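You operate a simulated robot arm through the tools that you are given. There is no shell and no other tool. Be economical: measure what you need, move in short steps, check, and stop when the job is done.

Carry out the task below with a simulated robot arm. There is one attempt and no reset: what you move stays moved.

Task
Run a batch of 4 pockets from the grey desk.
Fine: set the batch dial, zero the count, mode to AUTO, then start; when the line has stopped, mode to 0.
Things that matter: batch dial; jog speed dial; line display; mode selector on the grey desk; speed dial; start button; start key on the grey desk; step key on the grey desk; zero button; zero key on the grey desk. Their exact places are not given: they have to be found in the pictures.

It is judged by the outcome, as a careful person would: the job done as asked, and still so three seconds after it is handed in. It fails if anything else is knocked over, pushed out of place, dropped, spilled or broken.

Robot
A 7-joint arm with a two-finger parallel gripper on a trunk, on a base that drives. Base frame: it is fixed to the floor where the robot stands at the start and does not move with it; the origin is under the middle of the robot, x ahead of it, y to its left, z up; the surface under the hand at the start is at about z = 1000. Readings come in mm, degrees, newtons and seconds.
With the tool pointing down near the work surface it reaches from about 480 to 920 mm from the robot's upright axis, wherever it stands. Its first joint turns from -115.0 to 115.0 degrees. Places, roughly: batch dial [700, 0, 1000]; jog speed dial [700, -100, 1000]; line display [800, 0, 1000]; mode selector on the grey desk [700, 100, 1000]; speed dial [700, -800, 1100]; start button [500, -700, 1100]; start key on the grey desk [500, 100, 1000]; step key on the grey desk [500, -100, 1000]; zero button [800, -600, 1100]; zero key on the grey desk [500, -100, 1000]. Payload 3.91 kg.
The TCP is the grasp point between the finger pads, 30 mm short of the fingertips. In the tool frame z runs along the fingers and y along their closing line. The gripper opens to 110 mm. The fingers are 20 mm wide and 10 mm thick; the gripper's body (48 by 112 mm) begins 55 mm behind the TCP.
Orientation is told as [roll, pitch, yaw] about the base's x, y, z axes, in that order, counted from this pose: with the fingers straight down and closing along the base's y, the tool's x points along the base's -x, its y along +y and its z along -z.

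Tools
- The arm moves only by the tool jog_arm. Its argument "moves" is a list of rows, each an object (a shift or turn left out is 0, a gripper value left out holds the last) with "linear": the shift along the tool's x, y, z in mm, a list of three; "rotation": the turn, a rotation vector about the tool's x, y, z in degrees, a list of three. In form: [{"linear": [tx, ty, tz], "rotation": [wx, wy, wz]}, ...]. A call has 1 to 12 rows; each row is the pose to reach, as a shift and turn from the pose commanded when the call began, along the tool's axes at that moment. "grip" is the gripper command, from -1 (shut) to 1 (fully open), values between in proportion, set as the call begins (left out, the last holds). A row lasts 0.2 s, in which the tool goes at most 50 mm and 8.6 degrees; a call with a longer step from one row to the next is refused whole, and so is a gripper value outside its range. A pose out of reach is approached as far as the arm can. The call stops where the force on the tool passes 40 N (or 10 N more than at its start, if that is more) or the arm is blocked; 0.2 s more then pass. Each finger travels about 153 mm/s and halts on what it meets, pressing with about 40 N; the grip force reading is that of the motor and also rises with nothing between the fingers. The clock runs only during rows and for 0.2 s after the last one: add rows that repeat a pose to give the fingers time. The reply holds the time, the measured pose of the TCP, the force on the tool along the base axes, the opening and the grip force, in the units named above and with some noise, with the torque about the TCP (base axes, N m) and any sound that the robot's microphone picked up.
- Cameras (640 x 400 px; columns grow to the right, rows downward): "scene" is now at [227.3, 169.5, 1455.2]; the picture's right is [-0.39, -0.92, 0.00], its down [-0.39, 0.16, -0.91] and it looks along [0.83, -0.36, -0.42] (base axes); focal length 285 px, centre (320, 200). "wrist" rides on the gripper at [72, 17, -103] in the tool frame; the picture's right is [-0.23, 0.97, 0.00], its down [-0.76, -0.18, -0.62] and it looks along [-0.61, -0.14, 0.78] (tool axes); focal length 222 px, centre (320, 200).
- snapshot(camera): a new picture of that camera. No time passes.
- move_column(by): slides the trunk up (or, below 0, down) by that many mm; the arm and the scene camera ride with it, the base frame stays. It gives what a move gives, with no picture.
- steer(legs): drives the robot by 1 to 6 legs, each [ahead, left, turn to the left] in mm, mm and degrees, along the robot's own axes; the way and the turn of a leg run together, so that a leg with both is an arc; at most 1500 mm and 180 degrees a leg. The arm and the cameras ride along, it lands a little off, and it stops where it bumps. It gives what a move gives.
- pan_tilt(pan, tilt): turns the head with the scene camera to pan (to the left, within 80 degrees either way) and tilt (down, from -29 to 69), counted from straight ahead of the robot. It gives what a move gives.
- measure_at(camera, pixels): for up to 12 pixels [column, row] of the newest picture of that camera ("zoom" is the newest enlarged one), the place [x, y, z] in the base frame of the surface seen there, good to about 3 mm. No time passes.
- inspect(camera, box): a new picture of the part [left, top, right, bottom] of that camera's present view, enlarged. No time passes.
- hand_in(): hands the job in; it is judged then, once.

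Work in short steps. Measure before you move; look again where a grasp or a placing could have gone wrong, and mend it. You have 80 turns and 48 pictures in all, those below and enlarged ones among them. Open the gripper and draw the arm clear of the work before you hand the job in, unless the task says otherwise; then end with one line.

The tools are called after "Request:" as name(argument=value, ...) on one line, values as JSON. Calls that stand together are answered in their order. jog_arm: Moves the arm, as the interface text tells. Its arguments: {"type":"object","properties":{"moves":{"type":"array","items":{"type":"object","properties":{"linear":{"type":"array","items":{"type":"number"}},"rotation":{"type":"array","items":{"type":"number"}}}}},"grip":{"type":"number"}},"required":["moves"]} The other tools are called the same way: move_column (by) slides the trunk up or down; steer (legs) drives the base; pan_tilt (pan, tilt) turns the head that bears the scene camera; snapshot (camera) takes a picture; measure_at (camera, pixels) gives the place of the surface under pixels of a picture; inspect (camera, box) takes an enlarged picture of a part of a camera's view; hand_in () hands the job in.

At the start:

```text
time_s: 0.0
tcp_pos: [555.1, 32.1, 1351.8]
tool_rot: [0.0, -0.1, 0.0]
ft_force: [0.3, -0.3, -0.4]
ft_torque: [0.0, -0.02, 0.0]
opening: 109.9
grasp_force: 0.2
trunk travel left (down, up): [-775.0, 215.0]
robot x, y, heading: [0.1, -0.7, 0.0]
head pan, tilt: [-23.1, 24.8]
```

scene: 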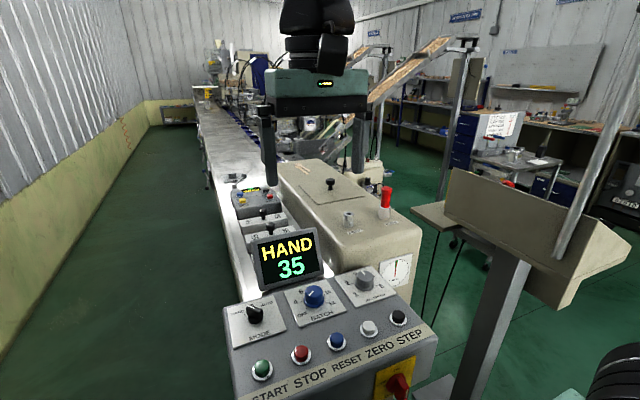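
wrist: 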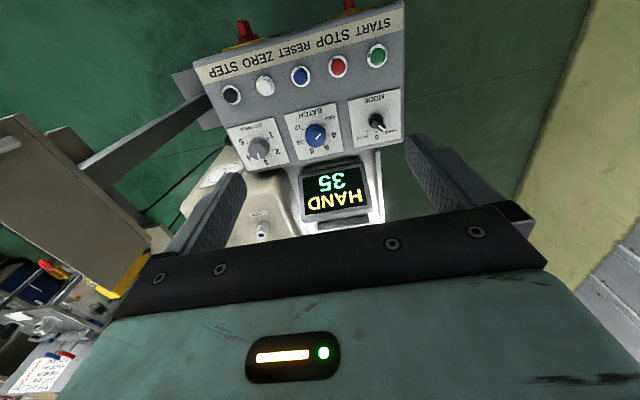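

The grey desk is in view with mode, batch, jog dials and five keys. I enlarge it in both cameras to read the scales.

Request:
inspect(camera="scene", box=[215, 220, 445, 400])

Request:
inspect(camera="wrist", box=[190, 10, 430, 230])

```text
2.22 times, centred on (330, 310) of scene
```

zoom: 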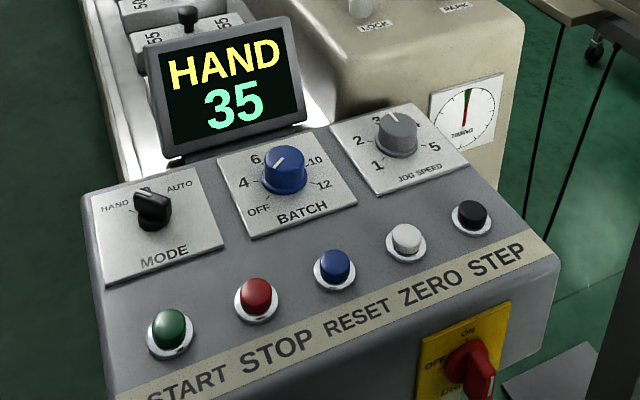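

```text
1.82 times, centred on (310, 120) of wrist
```

zoom: 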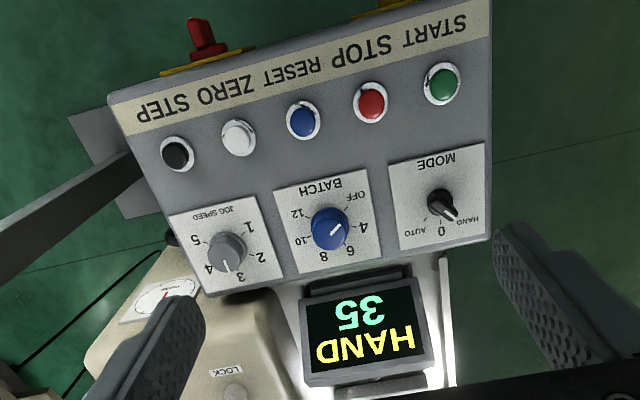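

I measure the dials, buttons and plate corners from the wrist zoom.

Request:
measure_at(camera="zoom", pixels=[[440, 203], [328, 228], [226, 252], [443, 84], [239, 136], [177, 152], [415, 165], [480, 205], [280, 190], [355, 258], [395, 150], [405, 245]])

Request:
pan_tilt(pan=-8, tilt=45)

Request:
inspect(camera="scene", box=[180, 120, 460, 300])

```text
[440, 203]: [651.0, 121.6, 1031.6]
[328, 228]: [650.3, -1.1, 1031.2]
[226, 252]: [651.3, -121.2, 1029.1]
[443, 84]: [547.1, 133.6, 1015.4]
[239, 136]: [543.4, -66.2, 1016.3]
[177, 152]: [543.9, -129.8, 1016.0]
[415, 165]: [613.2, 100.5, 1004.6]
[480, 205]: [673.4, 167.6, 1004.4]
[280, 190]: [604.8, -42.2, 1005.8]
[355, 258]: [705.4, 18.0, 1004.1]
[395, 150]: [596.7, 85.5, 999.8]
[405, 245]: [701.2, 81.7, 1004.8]
```

```text
time_s: 0.8
tcp_pos: [553.9, 33.5, 1351.6]
tool_rot: [0.0, 0.0, 0.0]
ft_force: [0.7, 0.1, 0.0]
ft_torque: [0.03, 0.0, 0.03]
opening: 110.2
grasp_force: 0.1
trunk travel left (down, up): [-775.0, 215.0]
robot x, y, heading: [0.1, -2.9, 0.2]
head pan, tilt: [-8.0, 45.0]
```

```text
2.22 times, centred on (320, 210) of scene
```

zoom: 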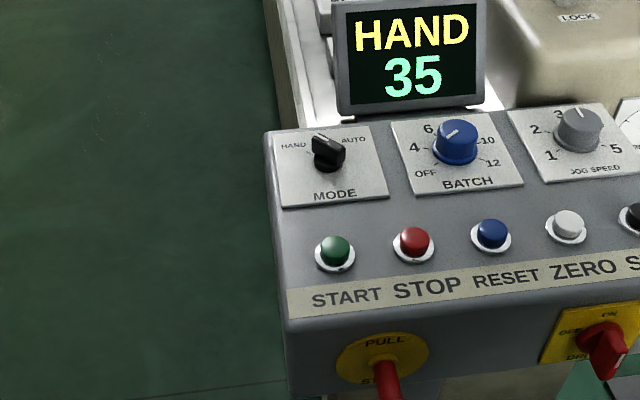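

The desk top is flat at z≈1004, with knob tops at ≈1031. I lower the hand 150 mm for a closer reading of the pointers, with the display's measurements taken first.

Request:
measure_at(camera="zoom", pixels=[[340, 5], [345, 112], [480, 100], [328, 140], [456, 128], [335, 243], [566, 222], [412, 238], [490, 228]])

Request:
jog_arm(moves=[{"linear": [0, -12, 45]}, {"linear": [0, -24, 90]}, {"linear": [0, -34, 130]}, {"linear": [0, -40, 150]}])

Request:
inspect(camera="wrist", box=[140, 20, 500, 245])

```text
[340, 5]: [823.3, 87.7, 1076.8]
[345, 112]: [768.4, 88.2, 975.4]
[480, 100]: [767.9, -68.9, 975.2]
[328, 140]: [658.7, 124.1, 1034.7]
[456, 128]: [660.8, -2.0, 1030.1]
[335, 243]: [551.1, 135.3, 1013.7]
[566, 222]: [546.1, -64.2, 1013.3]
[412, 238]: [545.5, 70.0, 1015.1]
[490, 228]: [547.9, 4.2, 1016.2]
```

```text
time_s: 1.8
tcp_pos: [553.0, -7.4, 1201.0]
tool_rot: [0.0, 0.0, 0.0]
ft_force: [-0.8, -0.7, -0.3]
ft_torque: [-0.01, 0.0, 0.02]
opening: 110.0
grasp_force: 0.0
trunk travel left (down, up): [-775.0, 215.0]
robot x, y, heading: [-0.2, 2.6, -0.2]
head pan, tilt: [-8.0, 45.0]
```

```text
1.78 times, centred on (320, 132) of wrist
```

zoom: 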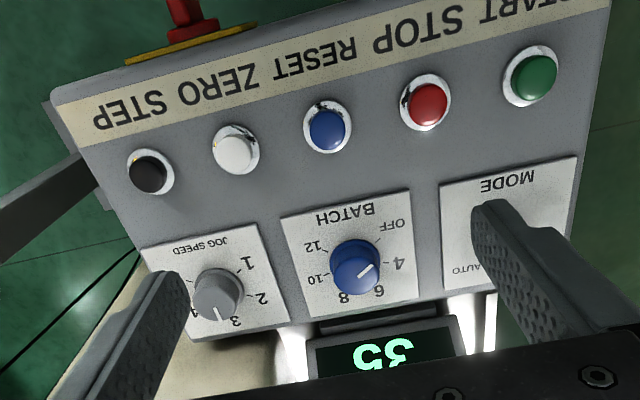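

I zoom in tightly on the batch dial to read its mark.

Request:
inspect(camera="wrist", box=[295, 125, 380, 195])

```text
5.71 times, centred on (338, 160) of wrist
```

zoom: 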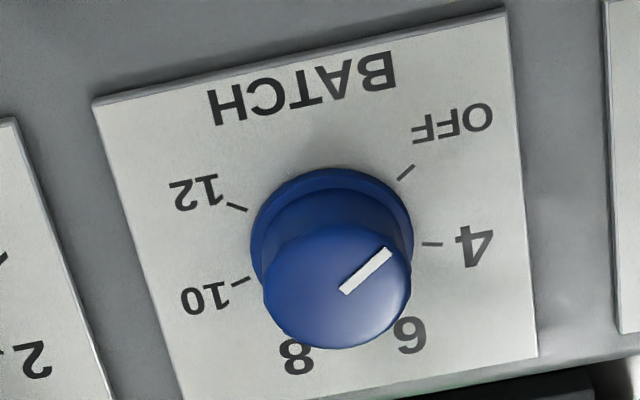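

The batch mark points toward OFF. I measure the ticks, the knob's top centre, and the mark to get the angles.

Request:
measure_at(camera="zoom", pixels=[[405, 172], [432, 244], [241, 282], [237, 207], [337, 287], [388, 249], [341, 292], [266, 285], [409, 285], [98, 105], [504, 15], [533, 352]])

Request:
snapshot(camera="scene")

```text
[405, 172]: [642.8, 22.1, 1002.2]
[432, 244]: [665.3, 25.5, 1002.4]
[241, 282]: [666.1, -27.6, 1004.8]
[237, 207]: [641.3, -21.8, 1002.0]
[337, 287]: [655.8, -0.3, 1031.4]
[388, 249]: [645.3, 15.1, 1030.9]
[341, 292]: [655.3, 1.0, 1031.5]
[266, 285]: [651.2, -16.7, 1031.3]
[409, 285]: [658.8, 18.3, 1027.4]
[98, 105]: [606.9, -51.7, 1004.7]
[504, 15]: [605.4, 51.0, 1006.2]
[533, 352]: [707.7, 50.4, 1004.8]
```

```text
40 pictures are left
```

scene: 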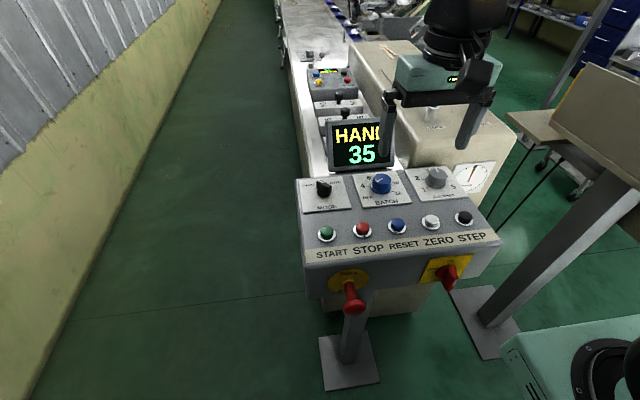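

The mark is at OFF (125°) and 4 is 50° clockwise of it. The dial centre is at ≈(656.5, 0). I move above it with the gripper open.

Request:
jog_arm(moves=[{"linear": [-35, 3, 30]}, {"linear": [-70, 5, 65]}, {"linear": [-103, 7, 100]}, {"linear": [-103, 7, 100]}])

Request:
snapshot(camera="wrist")

```text
time_s: 2.8
tcp_pos: [656.3, -0.5, 1101.6]
tool_rot: [0.0, 0.1, 0.0]
ft_force: [0.1, 0.3, 0.0]
ft_torque: [-0.01, 0.02, 0.01]
opening: 109.8
grasp_force: 0.0
trunk travel left (down, up): [-775.0, 215.0]
robot x, y, heading: [2.4, 0.1, -0.4]
head pan, tilt: [-8.0, 45.0]
```

```text
39 pictures are left
```

wrist: 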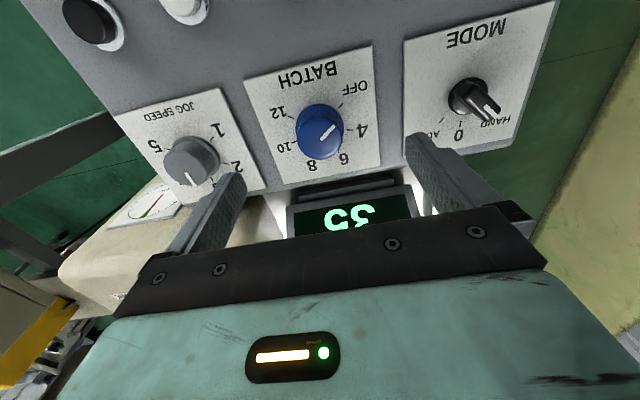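

Aligned. I descend to z≈1040 with the fingers straddling the batch knob.

Request:
jog_arm(moves=[{"linear": [0, 0, 30]}, {"linear": [0, 0, 60]}, {"linear": [0, 0, 60]}])

Request:
jog_arm(moves=[{}, {}, {}, {}], grip=-1)

```text
time_s: 3.6
tcp_pos: [658.0, -0.6, 1040.7]
tool_rot: [0.0, 0.0, 0.0]
ft_force: [0.4, -0.1, -0.1]
ft_torque: [0.0, -0.01, -0.04]
opening: 110.0
grasp_force: 0.1
trunk travel left (down, up): [-775.0, 215.0]
robot x, y, heading: [0.7, -1.4, -0.2]
head pan, tilt: [-8.0, 45.0]
```

```text
time_s: 4.6
tcp_pos: [658.1, 0.5, 1041.3]
tool_rot: [0.0, -0.1, -0.1]
ft_force: [-0.3, -9.5, -0.1]
ft_torque: [-0.42, 0.08, 0.0]
opening: 37.2
grasp_force: 45.2
trunk travel left (down, up): [-775.0, 215.0]
robot x, y, heading: [4.2, 1.6, 0.0]
head pan, tilt: [-8.0, 45.0]
```

Gripped at 37 mm opening. I turn 50° clockwise (about the tool's +z).

Request:
jog_arm(moves=[{"rotation": [0, 0, 8]}, {"rotation": [0, 0, 16]}, {"rotation": [0, 0, 24]}, {"rotation": [0, 0, 32]}, {"rotation": [0, 0, 40]}, {"rotation": [0, 0, 46]}, {"rotation": [0, 0, 50]}, {"rotation": [0, 0, 50]}])

Request:
snapshot(camera="scene")

```text
time_s: 6.4
tcp_pos: [656.8, -0.7, 1040.9]
tool_rot: [0.1, 0.0, -50.1]
ft_force: [2.5, -12.7, -2.3]
ft_torque: [-0.41, -0.05, -0.03]
opening: 37.4
grasp_force: 45.1
trunk travel left (down, up): [-775.0, 215.0]
robot x, y, heading: [0.2, -0.9, -0.1]
head pan, tilt: [-8.0, 45.0]
```

```text
38 pictures are left
```

scene: 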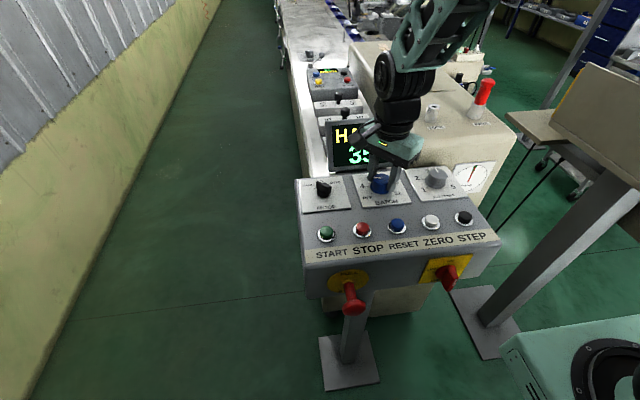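

Turned; I open the fingers, then rise and rotate back to check the mark.

Request:
jog_arm(moves=[{}, {}, {}], grip=0.6)

Request:
jog_arm(moves=[{"linear": [0, 0, -30]}, {"linear": [0, 0, -60]}, {"linear": [0, 0, -60], "rotation": [0, 0, -8]}, {"linear": [0, 0, -60], "rotation": [0, 0, -16]}, {"linear": [0, 0, -60], "rotation": [0, 0, -24]}, {"linear": [0, 0, -60], "rotation": [0, 0, -32]}, {"linear": [0, 0, -60], "rotation": [0, 0, -40]}, {"linear": [0, 0, -60], "rotation": [0, 0, -46]}, {"linear": [0, 0, -60], "rotation": [0, 0, -50]}])

Request:
inspect(camera="wrist", box=[230, 50, 390, 200])

```text
time_s: 7.2
tcp_pos: [656.4, 0.8, 1041.6]
tool_rot: [0.0, 0.0, -50.0]
ft_force: [0.1, 0.8, 0.6]
ft_torque: [-0.01, 0.01, 0.02]
opening: 88.1
grasp_force: 0.0
trunk travel left (down, up): [-775.0, 215.0]
robot x, y, heading: [1.5, -1.6, -0.1]
head pan, tilt: [-8.0, 45.0]
```

```text
time_s: 9.2
tcp_pos: [657.9, -0.9, 1100.9]
tool_rot: [0.0, 0.0, 0.0]
ft_force: [1.0, -0.1, 0.5]
ft_torque: [0.01, 0.02, -0.02]
opening: 88.0
grasp_force: 0.1
trunk travel left (down, up): [-775.0, 215.0]
robot x, y, heading: [-2.7, 2.0, -0.0]
head pan, tilt: [-8.0, 45.0]
```

```text
2.67 times, centred on (310, 125) of wrist
```

zoom: 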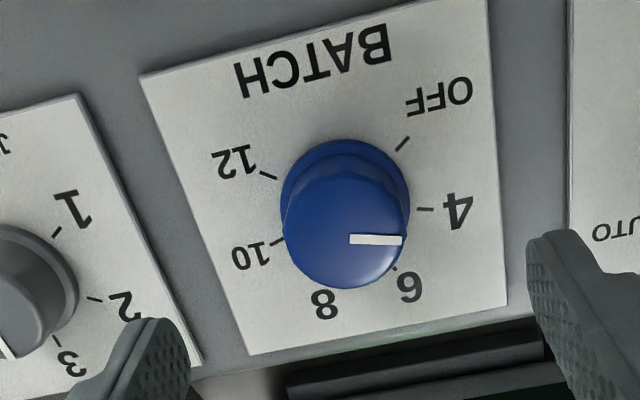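

The dial now reads 4. Next the white ZERO key at ≈(545, −65, top 1016): I close the fingers and move above it.

Request:
jog_arm(moves=[{"linear": [37, -22, 0]}, {"linear": [75, -44, 0]}, {"linear": [112, -65, 0]}, {"linear": [112, -65, 0]}], grip=-1)

Request:
snapshot(camera="wrist")

Request:
inspect(camera="scene", box=[290, 90, 530, 260])

```text
time_s: 10.2
tcp_pos: [544.6, -66.1, 1100.6]
tool_rot: [0.0, 0.0, 0.0]
ft_force: [0.6, -0.3, 0.3]
ft_torque: [-0.01, 0.0, 0.01]
opening: 0.0
grasp_force: 37.6
trunk travel left (down, up): [-775.0, 215.0]
robot x, y, heading: [-1.0, -2.7, 0.2]
head pan, tilt: [-8.0, 45.0]
```

```text
36 pictures are left
```

wrist: 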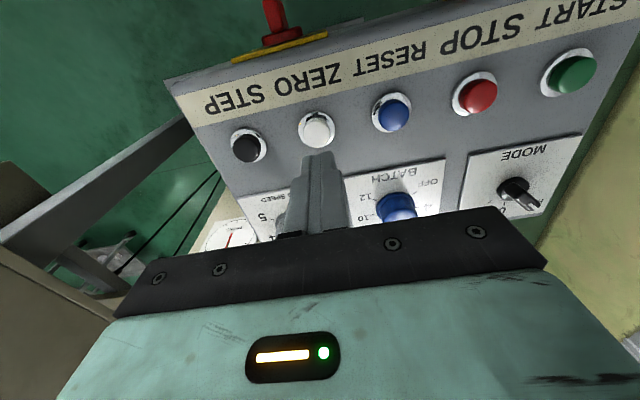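

```text
2.35 times, centred on (410, 175) of scene
```

zoom: 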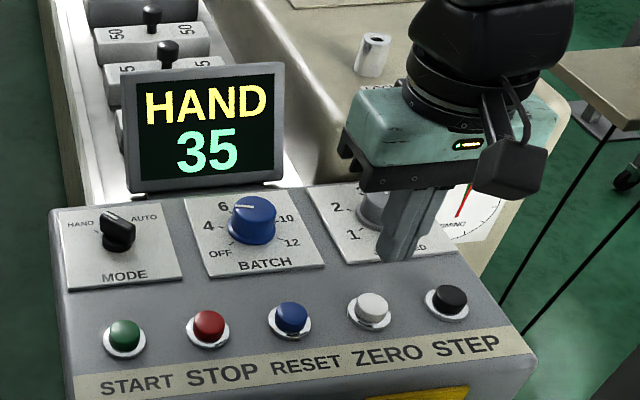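

Over the ZERO key. I descend so the tips press it about 5 mm, then rise.

Request:
jog_arm(moves=[{"linear": [0, 0, 35]}, {"linear": [0, 0, 52]}, {"linear": [0, 0, 56]}, {"linear": [0, 0, 59]}, {"linear": [0, 0, 59]}])

Request:
inspect(camera="scene", box=[290, 90, 530, 260])

```text
time_s: 11.4
tcp_pos: [545.6, -64.7, 1043.4]
tool_rot: [0.0, 0.0, 0.0]
ft_force: [0.6, 0.5, 1.0]
ft_torque: [0.0, 0.0, 0.03]
opening: 0.1
grasp_force: 37.7
trunk travel left (down, up): [-775.0, 215.0]
robot x, y, heading: [-0.6, -0.8, 0.0]
head pan, tilt: [-8.0, 45.0]
```

```text
2.35 times, centred on (410, 175) of scene
```

zoom: 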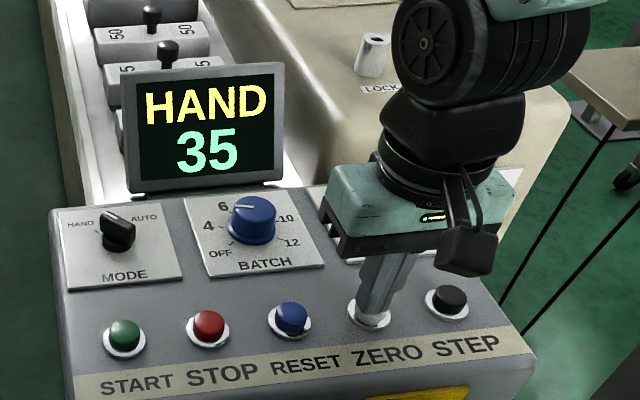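

The force is still only ≈1 N and the count still reads 35. I press further in small steps.

Request:
jog_arm(moves=[{"linear": [0, 0, 1.5]}, {"linear": [0, 0, 3]}, {"linear": [0, 0, 4]}, {"linear": [0, 0, 4]}])

Request:
inspect(camera="scene", box=[290, 90, 530, 260])

```text
time_s: 12.4
tcp_pos: [545.7, -64.8, 1039.3]
tool_rot: [0.0, -0.2, 0.0]
ft_force: [-2.8, 0.6, 10.4]
ft_torque: [-0.07, 0.03, -0.02]
opening: 0.0
grasp_force: 37.8
trunk travel left (down, up): [-775.0, 215.0]
robot x, y, heading: [-1.3, 2.4, -0.0]
head pan, tilt: [-8.0, 45.0]
heard: click
```

```text
2.35 times, centred on (410, 175) of scene
```

zoom: 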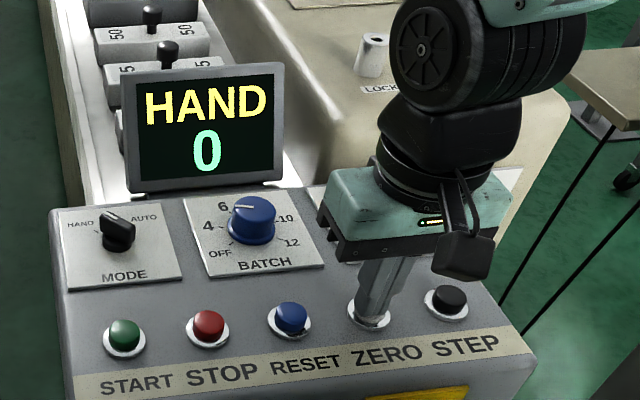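

The count is 0. I rise and move toward the mode selector for a close look.

Request:
jog_arm(moves=[{"linear": [0, 0, -45]}, {"linear": [0, 0, -90]}, {"linear": [-10, 45, -95]}, {"linear": [-20, 90, -100]}, {"linear": [-25, 135, -100]}, {"linear": [-30, 180, -100]}, {"linear": [-30, 180, -100]}])

Request:
inspect(camera="wrist", box=[240, 80, 400, 200])

```text
time_s: 14.0
tcp_pos: [574.0, 114.7, 1137.8]
tool_rot: [0.1, 0.0, 0.0]
ft_force: [0.1, -0.7, -0.4]
ft_torque: [-0.01, -0.01, 0.02]
opening: 0.0
grasp_force: 37.2
trunk travel left (down, up): [-775.0, 215.0]
robot x, y, heading: [-2.6, -3.2, -0.2]
head pan, tilt: [-8.0, 45.0]
```

```text
3.33 times, centred on (320, 140) of wrist
```

zoom: 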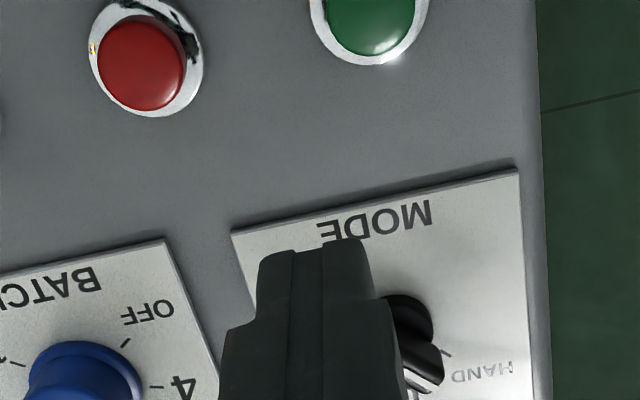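

The shut fingers block the view; I open them and look again.

Request:
jog_arm(moves=[{"linear": [20, 0, -20]}, {"linear": [20, 0, -20]}, {"linear": [20, 0, -20]}], grip=1)

Request:
inspect(camera="wrist", box=[270, 120, 400, 220])

```text
time_s: 14.8
tcp_pos: [554.9, 114.0, 1158.0]
tool_rot: [0.0, 0.0, 0.1]
ft_force: [-0.1, 0.1, 0.0]
ft_torque: [-0.03, 0.02, -0.01]
opening: 110.0
grasp_force: 0.0
trunk travel left (down, up): [-775.0, 215.0]
robot x, y, heading: [0.9, 0.7, 0.1]
head pan, tilt: [-8.0, 45.0]
```

```text
4.00 times, centred on (335, 170) of wrist
```

zoom: 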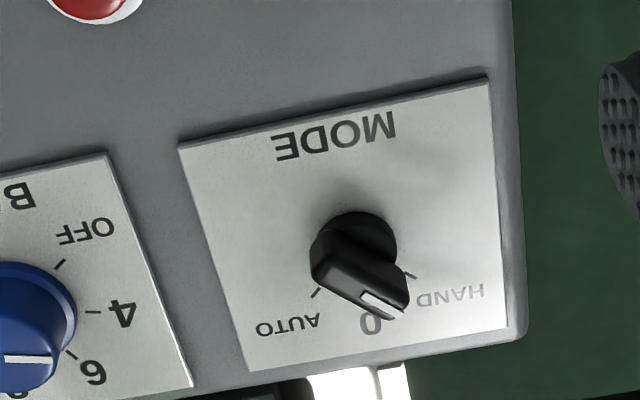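

I measure the bar's ends, mark and ticks.

Request:
measure_at(camera="zoom", pixels=[[365, 296], [400, 314], [325, 262], [404, 290], [360, 305], [345, 270], [316, 294], [411, 275], [184, 146], [485, 80], [505, 326], [252, 366]])

```text
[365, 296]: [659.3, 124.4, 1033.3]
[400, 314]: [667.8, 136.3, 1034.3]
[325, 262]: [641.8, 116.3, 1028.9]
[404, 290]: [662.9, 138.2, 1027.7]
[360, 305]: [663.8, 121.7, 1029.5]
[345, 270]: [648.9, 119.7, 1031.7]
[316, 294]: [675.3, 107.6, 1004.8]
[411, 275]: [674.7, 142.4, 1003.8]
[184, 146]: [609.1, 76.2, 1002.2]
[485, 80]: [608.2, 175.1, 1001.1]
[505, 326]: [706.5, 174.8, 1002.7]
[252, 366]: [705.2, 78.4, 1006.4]
```

HAND is at +45°, 0 straight ahead, AUTO at −45°, centre ≈(657, 126). I move above with the tool yawed +45° so the fingers close across the bar.

Request:
jog_arm(moves=[{"linear": [-17, 2, 10], "rotation": [0, 0, -8]}, {"linear": [-34, 4, 20], "rotation": [0, 0, -16]}, {"linear": [-51, 6, 30], "rotation": [0, 0, -24]}, {"linear": [-68, 8, 40], "rotation": [0, 0, -32]}, {"linear": [-85, 10, 50], "rotation": [0, 0, -40]}, {"linear": [-102, 12, 58], "rotation": [0, 0, -45]}, {"linear": [-102, 12, 58], "rotation": [0, 0, -45]}])

Request:
snapshot(camera="wrist")

```text
time_s: 16.4
tcp_pos: [657.1, 127.1, 1099.9]
tool_rot: [0.0, -0.1, 45.1]
ft_force: [-0.5, -0.6, -0.4]
ft_torque: [-0.02, 0.0, 0.0]
opening: 110.0
grasp_force: 0.1
trunk travel left (down, up): [-775.0, 215.0]
robot x, y, heading: [-0.2, -1.6, 0.2]
head pan, tilt: [-8.0, 45.0]
```

```text
30 pictures are left
```

wrist: 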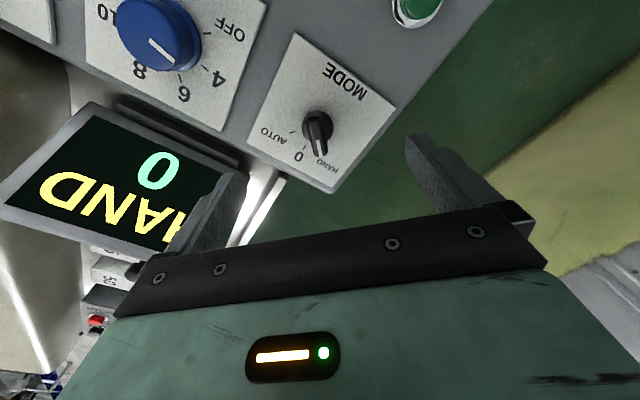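

Aligned with the bar. I descend to z≈1047 and close.

Request:
jog_arm(moves=[{"linear": [0, 0, 30]}, {"linear": [0, 0, 54]}, {"linear": [0, 0, 54]}])

Request:
jog_arm(moves=[{}, {}, {}, {}], grip=-1)

```text
time_s: 17.2
tcp_pos: [657.0, 126.8, 1045.5]
tool_rot: [0.0, 0.0, 45.1]
ft_force: [-0.2, 0.0, -0.7]
ft_torque: [0.0, 0.02, 0.02]
opening: 109.8
grasp_force: 0.2
trunk travel left (down, up): [-775.0, 215.0]
robot x, y, heading: [0.2, -0.4, -0.1]
head pan, tilt: [-8.0, 45.0]
```

```text
time_s: 18.2
tcp_pos: [658.6, 125.4, 1046.0]
tool_rot: [-0.1, 0.0, 45.0]
ft_force: [11.4, -7.6, -0.6]
ft_torque: [-0.12, -0.3, 0.0]
opening: 12.9
grasp_force: 44.9
trunk travel left (down, up): [-775.0, 215.0]
robot x, y, heading: [5.7, 0.3, 0.1]
head pan, tilt: [-8.0, 45.0]
```

Gripped on the 13 mm bar. I turn 90° clockwise to AUTO.

Request:
jog_arm(moves=[{"rotation": [0, 0, 8.5]}, {"rotation": [0, 0, 17]}, {"rotation": [0, 0, 25.5]}, {"rotation": [0, 0, 34]}, {"rotation": [0, 0, 42.5]}, {"rotation": [0, 0, 51]}, {"rotation": [0, 0, 59.5]}, {"rotation": [0, 0, 68]}, {"rotation": [0, 0, 76]}, {"rotation": [0, 0, 84]}, {"rotation": [0, 0, 90]}, {"rotation": [0, 0, 90]}])

Request:
inspect(camera="scene", box=[290, 90, 530, 260])

```text
time_s: 20.8
tcp_pos: [659.2, 123.3, 1045.4]
tool_rot: [0.0, -0.1, -45.2]
ft_force: [11.9, -31.7, 0.6]
ft_torque: [-0.49, -0.3, 0.24]
opening: 12.9
grasp_force: 45.3
trunk travel left (down, up): [-775.0, 215.0]
robot x, y, heading: [-0.0, 0.6, 0.1]
head pan, tilt: [-8.0, 45.0]
```

```text
2.35 times, centred on (410, 175) of scene
```

zoom: 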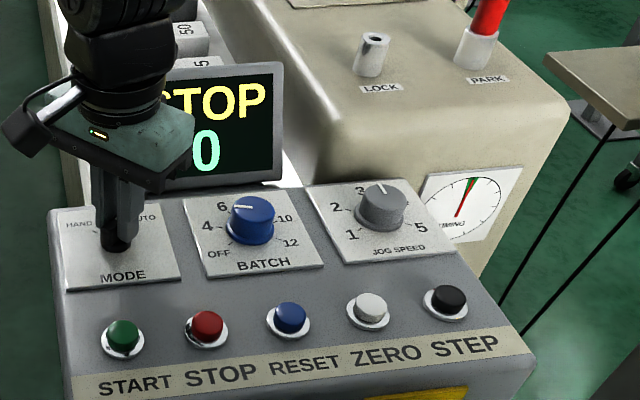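

The display now reads STOP 0. I release, rise, and check the selector mark.

Request:
jog_arm(moves=[{}, {}, {}], grip=0.6)

Request:
jog_arm(moves=[{"linear": [0, 0, -30]}, {"linear": [0, 0, -60]}, {"linear": [0, 0, -90], "rotation": [0, 0, -8]}, {"linear": [0, 0, -90], "rotation": [0, 0, -16]}, {"linear": [0, 0, -90], "rotation": [0, 0, -24]}, {"linear": [0, 0, -90], "rotation": [0, 0, -32]}, {"linear": [0, 0, -90], "rotation": [0, 0, -40]}, {"linear": [0, 0, -90], "rotation": [0, 0, -45]}, {"linear": [0, 0, -90], "rotation": [0, 0, -45]}])

Request:
snapshot(camera="wrist")

```text
time_s: 21.6
tcp_pos: [656.7, 127.8, 1046.9]
tool_rot: [-0.1, 0.1, -45.0]
ft_force: [-1.0, 0.1, -0.3]
ft_torque: [-0.01, 0.04, -0.01]
opening: 87.9
grasp_force: 0.0
trunk travel left (down, up): [-775.0, 215.0]
robot x, y, heading: [0.7, 1.5, 0.4]
head pan, tilt: [-8.0, 45.0]
```

```text
time_s: 23.6
tcp_pos: [657.5, 126.8, 1137.3]
tool_rot: [0.0, 0.0, 0.1]
ft_force: [0.2, -0.5, -0.6]
ft_torque: [0.01, 0.02, 0.02]
opening: 87.9
grasp_force: 0.1
trunk travel left (down, up): [-775.0, 215.0]
robot x, y, heading: [-0.0, -0.3, 0.1]
head pan, tilt: [-8.0, 45.0]
```

```text
28 pictures are left
```

wrist: 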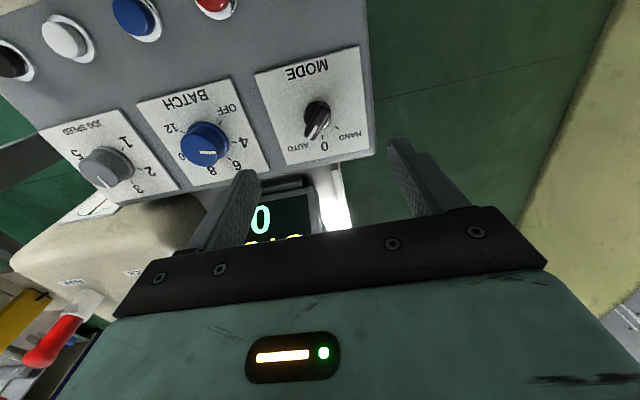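

I zoom in to confirm which position the bar settled at.

Request:
inspect(camera="wrist", box=[250, 60, 380, 170])

```text
3.64 times, centred on (315, 115) of wrist
```

zoom: 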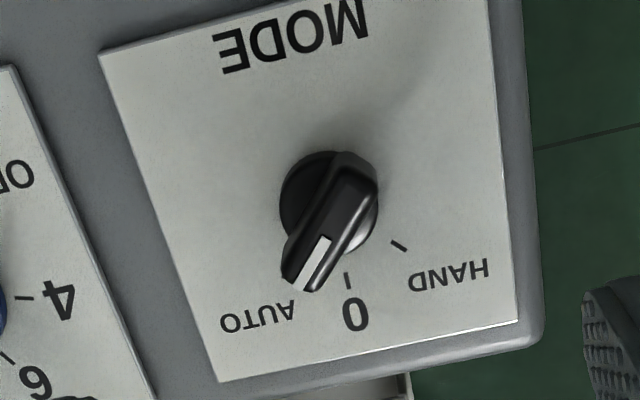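

The bar points to AUTO. Now I close the fingers and go above the green START key at ≈(548, 134).

Request:
jog_arm(moves=[{"linear": [40, 3, 0]}, {"linear": [80, 6, 0]}, {"linear": [110, 8, 20]}, {"linear": [110, 8, 37]}, {"linear": [110, 8, 37]}], grip=-1)

Request:
inspect(camera="scene", box=[290, 90, 530, 260])

Request:
snapshot(camera="wrist")

```text
time_s: 24.8
tcp_pos: [548.0, 135.8, 1098.5]
tool_rot: [0.0, 0.0, 0.0]
ft_force: [0.3, 0.2, 0.2]
ft_torque: [-0.02, 0.0, -0.03]
opening: 0.0
grasp_force: 37.8
trunk travel left (down, up): [-775.0, 215.0]
robot x, y, heading: [-2.7, -1.4, -0.2]
head pan, tilt: [-8.0, 45.0]
```

```text
2.35 times, centred on (410, 175) of scene
```

zoom: 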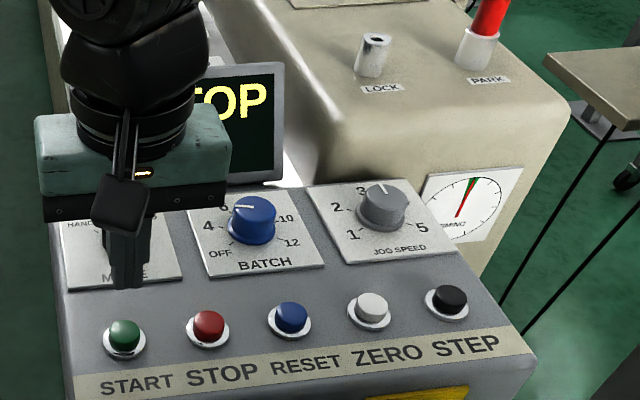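

```text
25 pictures are left
```

wrist: 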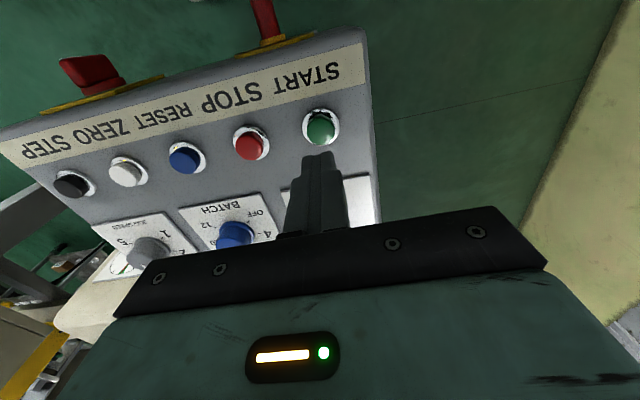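

Over START; I press down 60 mm (same depth that clicked before) and release.

Request:
jog_arm(moves=[{"linear": [0, 0, 35]}, {"linear": [0, 0, 53]}, {"linear": [0, 0, 57]}, {"linear": [0, 0, 60]}, {"linear": [0, 0, 60]}, {"linear": [0, 0, 40]}, {"linear": [0, 0, 0]}])

Request:
inspect(camera="scene", box=[290, 90, 530, 260])

```text
time_s: 26.4
tcp_pos: [548.3, 136.8, 1098.9]
tool_rot: [0.0, 0.0, 0.1]
ft_force: [-0.3, 0.1, 0.0]
ft_torque: [0.01, 0.01, -0.01]
opening: 0.0
grasp_force: 37.6
trunk travel left (down, up): [-775.0, 215.0]
robot x, y, heading: [-1.1, -3.2, -0.2]
head pan, tilt: [-8.0, 45.0]
heard: click
```

```text
2.35 times, centred on (410, 175) of scene
```

zoom: 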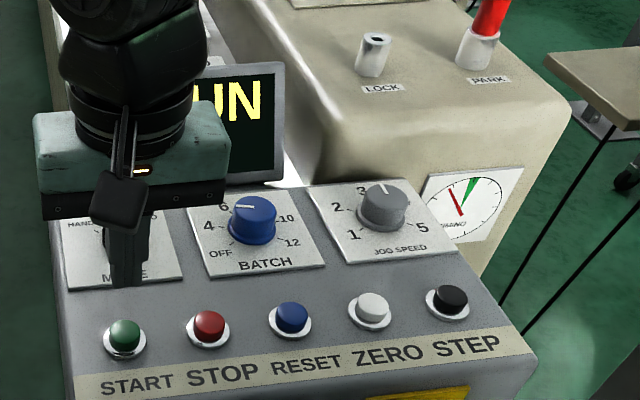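

The line reads RUN. Meanwhile I move above the mode selector, yawed −45° with fingers open, and watch the display.

Request:
jog_arm(moves=[{"linear": [0, 0, -20], "rotation": [0, 0, 8]}, {"linear": [-30, -3, -20], "rotation": [0, 0, 16]}, {"linear": [-60, -5, -20], "rotation": [0, 0, 24]}, {"linear": [-90, -7, -20], "rotation": [0, 0, 32]}, {"linear": [-109, -9, -20], "rotation": [0, 0, 40]}, {"linear": [-109, -9, -10], "rotation": [0, 0, 45]}, {"linear": [-109, -9, -10], "rotation": [0, 0, 45]}], grip=1)

Request:
inspect(camera="scene", box=[290, 90, 530, 260])

```text
time_s: 28.0
tcp_pos: [655.8, 126.1, 1110.1]
tool_rot: [0.0, 0.0, -45.1]
ft_force: [-0.7, 0.3, 0.4]
ft_torque: [0.01, -0.01, 0.04]
opening: 110.1
grasp_force: 0.0
trunk travel left (down, up): [-775.0, 215.0]
robot x, y, heading: [-1.9, -3.0, 0.0]
head pan, tilt: [-8.0, 45.0]
```

```text
2.35 times, centred on (410, 175) of scene
```

zoom: 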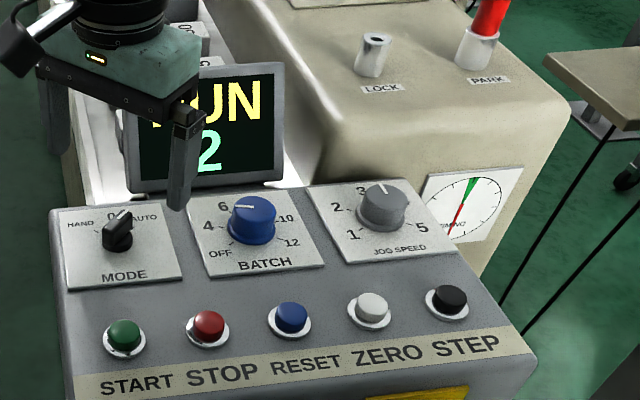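

Count is 2 and running. I wait about 2.4 s.

Request:
jog_arm(moves=[{}, {}, {}, {}, {}, {}, {}, {}, {}, {}, {}, {}])

Request:
inspect(camera="scene", box=[290, 90, 530, 260])

```text
time_s: 30.6
tcp_pos: [655.3, 126.3, 1109.7]
tool_rot: [-0.1, 0.0, -45.1]
ft_force: [-0.1, -0.4, 0.0]
ft_torque: [0.02, -0.01, 0.0]
opening: 109.9
grasp_force: 0.1
trunk travel left (down, up): [-775.0, 215.0]
robot x, y, heading: [-1.7, -2.8, -0.1]
head pan, tilt: [-8.0, 45.0]
```

```text
2.35 times, centred on (410, 175) of scene
```

zoom: 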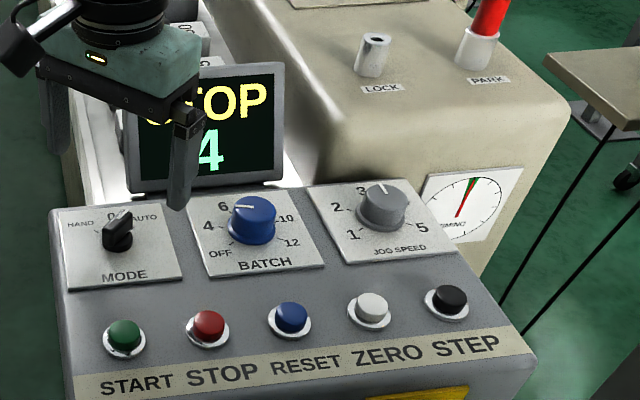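

The line has stopped at 4. I descend onto the selector and grip it.

Request:
jog_arm(moves=[{"linear": [0, 0, 35]}, {"linear": [0, 0, 64]}, {"linear": [0, 0, 64]}])

Request:
jog_arm(moves=[{}, {}, {}, {}], grip=-1)

Request:
jog_arm(moves=[{"rotation": [0, 0, -8]}, {"rotation": [0, 0, -16]}, {"rotation": [0, 0, -24]}, {"rotation": [0, 0, -32]}, {"rotation": [0, 0, -40]}, {"rotation": [0, 0, -45]}, {"rotation": [0, 0, -45]}])

Request:
jog_arm(moves=[{}, {}, {}], grip=0.6)

Request:
jog_arm(moves=[{"linear": [0, 0, -40]}, {"linear": [0, 0, -80]}, {"linear": [20, 0, -100]}, {"linear": [20, 0, -100]}])

Request:
inspect(camera="wrist", box=[250, 60, 380, 180])

Request:
inspect(camera="scene", box=[290, 90, 530, 260])

```text
time_s: 31.4
tcp_pos: [655.6, 125.8, 1045.0]
tool_rot: [0.0, 0.0, -45.0]
ft_force: [0.5, 0.2, -0.4]
ft_torque: [0.01, 0.01, -0.01]
opening: 110.1
grasp_force: 0.1
trunk travel left (down, up): [-775.0, 215.0]
robot x, y, heading: [1.5, -2.2, 0.0]
head pan, tilt: [-8.0, 45.0]
```

```text
time_s: 32.4
tcp_pos: [655.1, 126.4, 1044.9]
tool_rot: [0.0, 0.0, -44.9]
ft_force: [-1.5, -0.7, -1.6]
ft_torque: [0.05, 0.06, -0.02]
opening: 12.9
grasp_force: 45.0
trunk travel left (down, up): [-775.0, 215.0]
robot x, y, heading: [-0.2, -0.3, 0.1]
head pan, tilt: [-8.0, 45.0]
```

```text
time_s: 34.0
tcp_pos: [655.5, 124.4, 1046.1]
tool_rot: [-0.1, 0.0, 0.0]
ft_force: [-17.5, -18.5, 4.3]
ft_torque: [-0.31, -0.08, -0.05]
opening: 13.0
grasp_force: 44.6
trunk travel left (down, up): [-775.0, 215.0]
robot x, y, heading: [2.0, -1.0, -0.1]
head pan, tilt: [-8.0, 45.0]
```

```text
time_s: 34.8
tcp_pos: [656.5, 126.7, 1045.8]
tool_rot: [0.0, 0.0, -0.1]
ft_force: [0.6, -0.7, -0.2]
ft_torque: [0.0, -0.01, 0.02]
opening: 87.9
grasp_force: 0.0
trunk travel left (down, up): [-775.0, 215.0]
robot x, y, heading: [1.3, 1.7, -0.2]
head pan, tilt: [-8.0, 45.0]
```

```text
time_s: 35.8
tcp_pos: [635.8, 126.0, 1146.0]
tool_rot: [0.0, 0.0, 0.0]
ft_force: [0.5, 0.3, -0.5]
ft_torque: [0.0, 0.01, -0.05]
opening: 87.9
grasp_force: 0.1
trunk travel left (down, up): [-775.0, 215.0]
robot x, y, heading: [1.5, -0.9, -0.1]
head pan, tilt: [-8.0, 45.0]
```

```text
3.33 times, centred on (315, 120) of wrist
```

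zoom: 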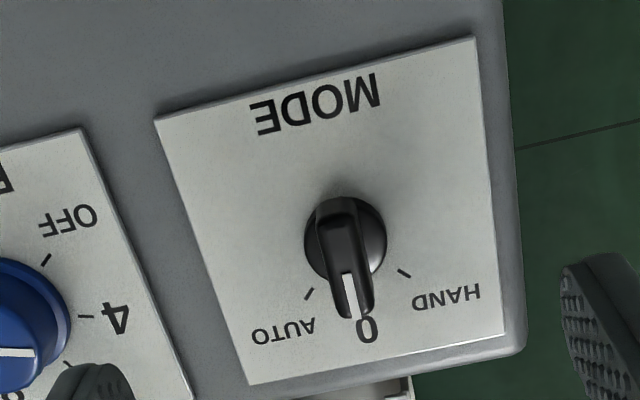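

```text
2.35 times, centred on (410, 175) of scene
```

zoom: 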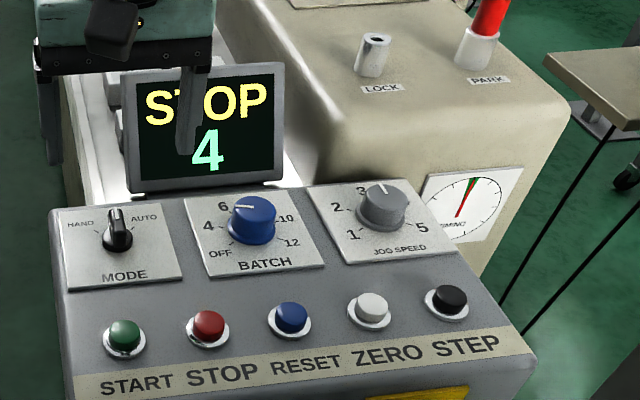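

The selector is at 0 and the display shows STOP 4. I draw the arm up clear, then hand in.

Request:
jog_arm(moves=[{"linear": [0, 0, -50]}, {"linear": [20, 0, -100]}, {"linear": [50, 0, -150]}, {"linear": [60, 0, -180]}, {"linear": [60, 0, -180]}], grip=1)

Request:
hand_in()

```text
refused: row 2 steps farther than a row can; nothing moved
```

```text
The job is handed in.
```

The batch of 4 is done and handed in: the line stopped itself at a count of 4, the batch dial is on 4, and the mode selector is back at 0. My last move to raise the arm further was refused, so the arm was handed in with the gripper open, fingertips about 80 mm above the selector and touching nothing.
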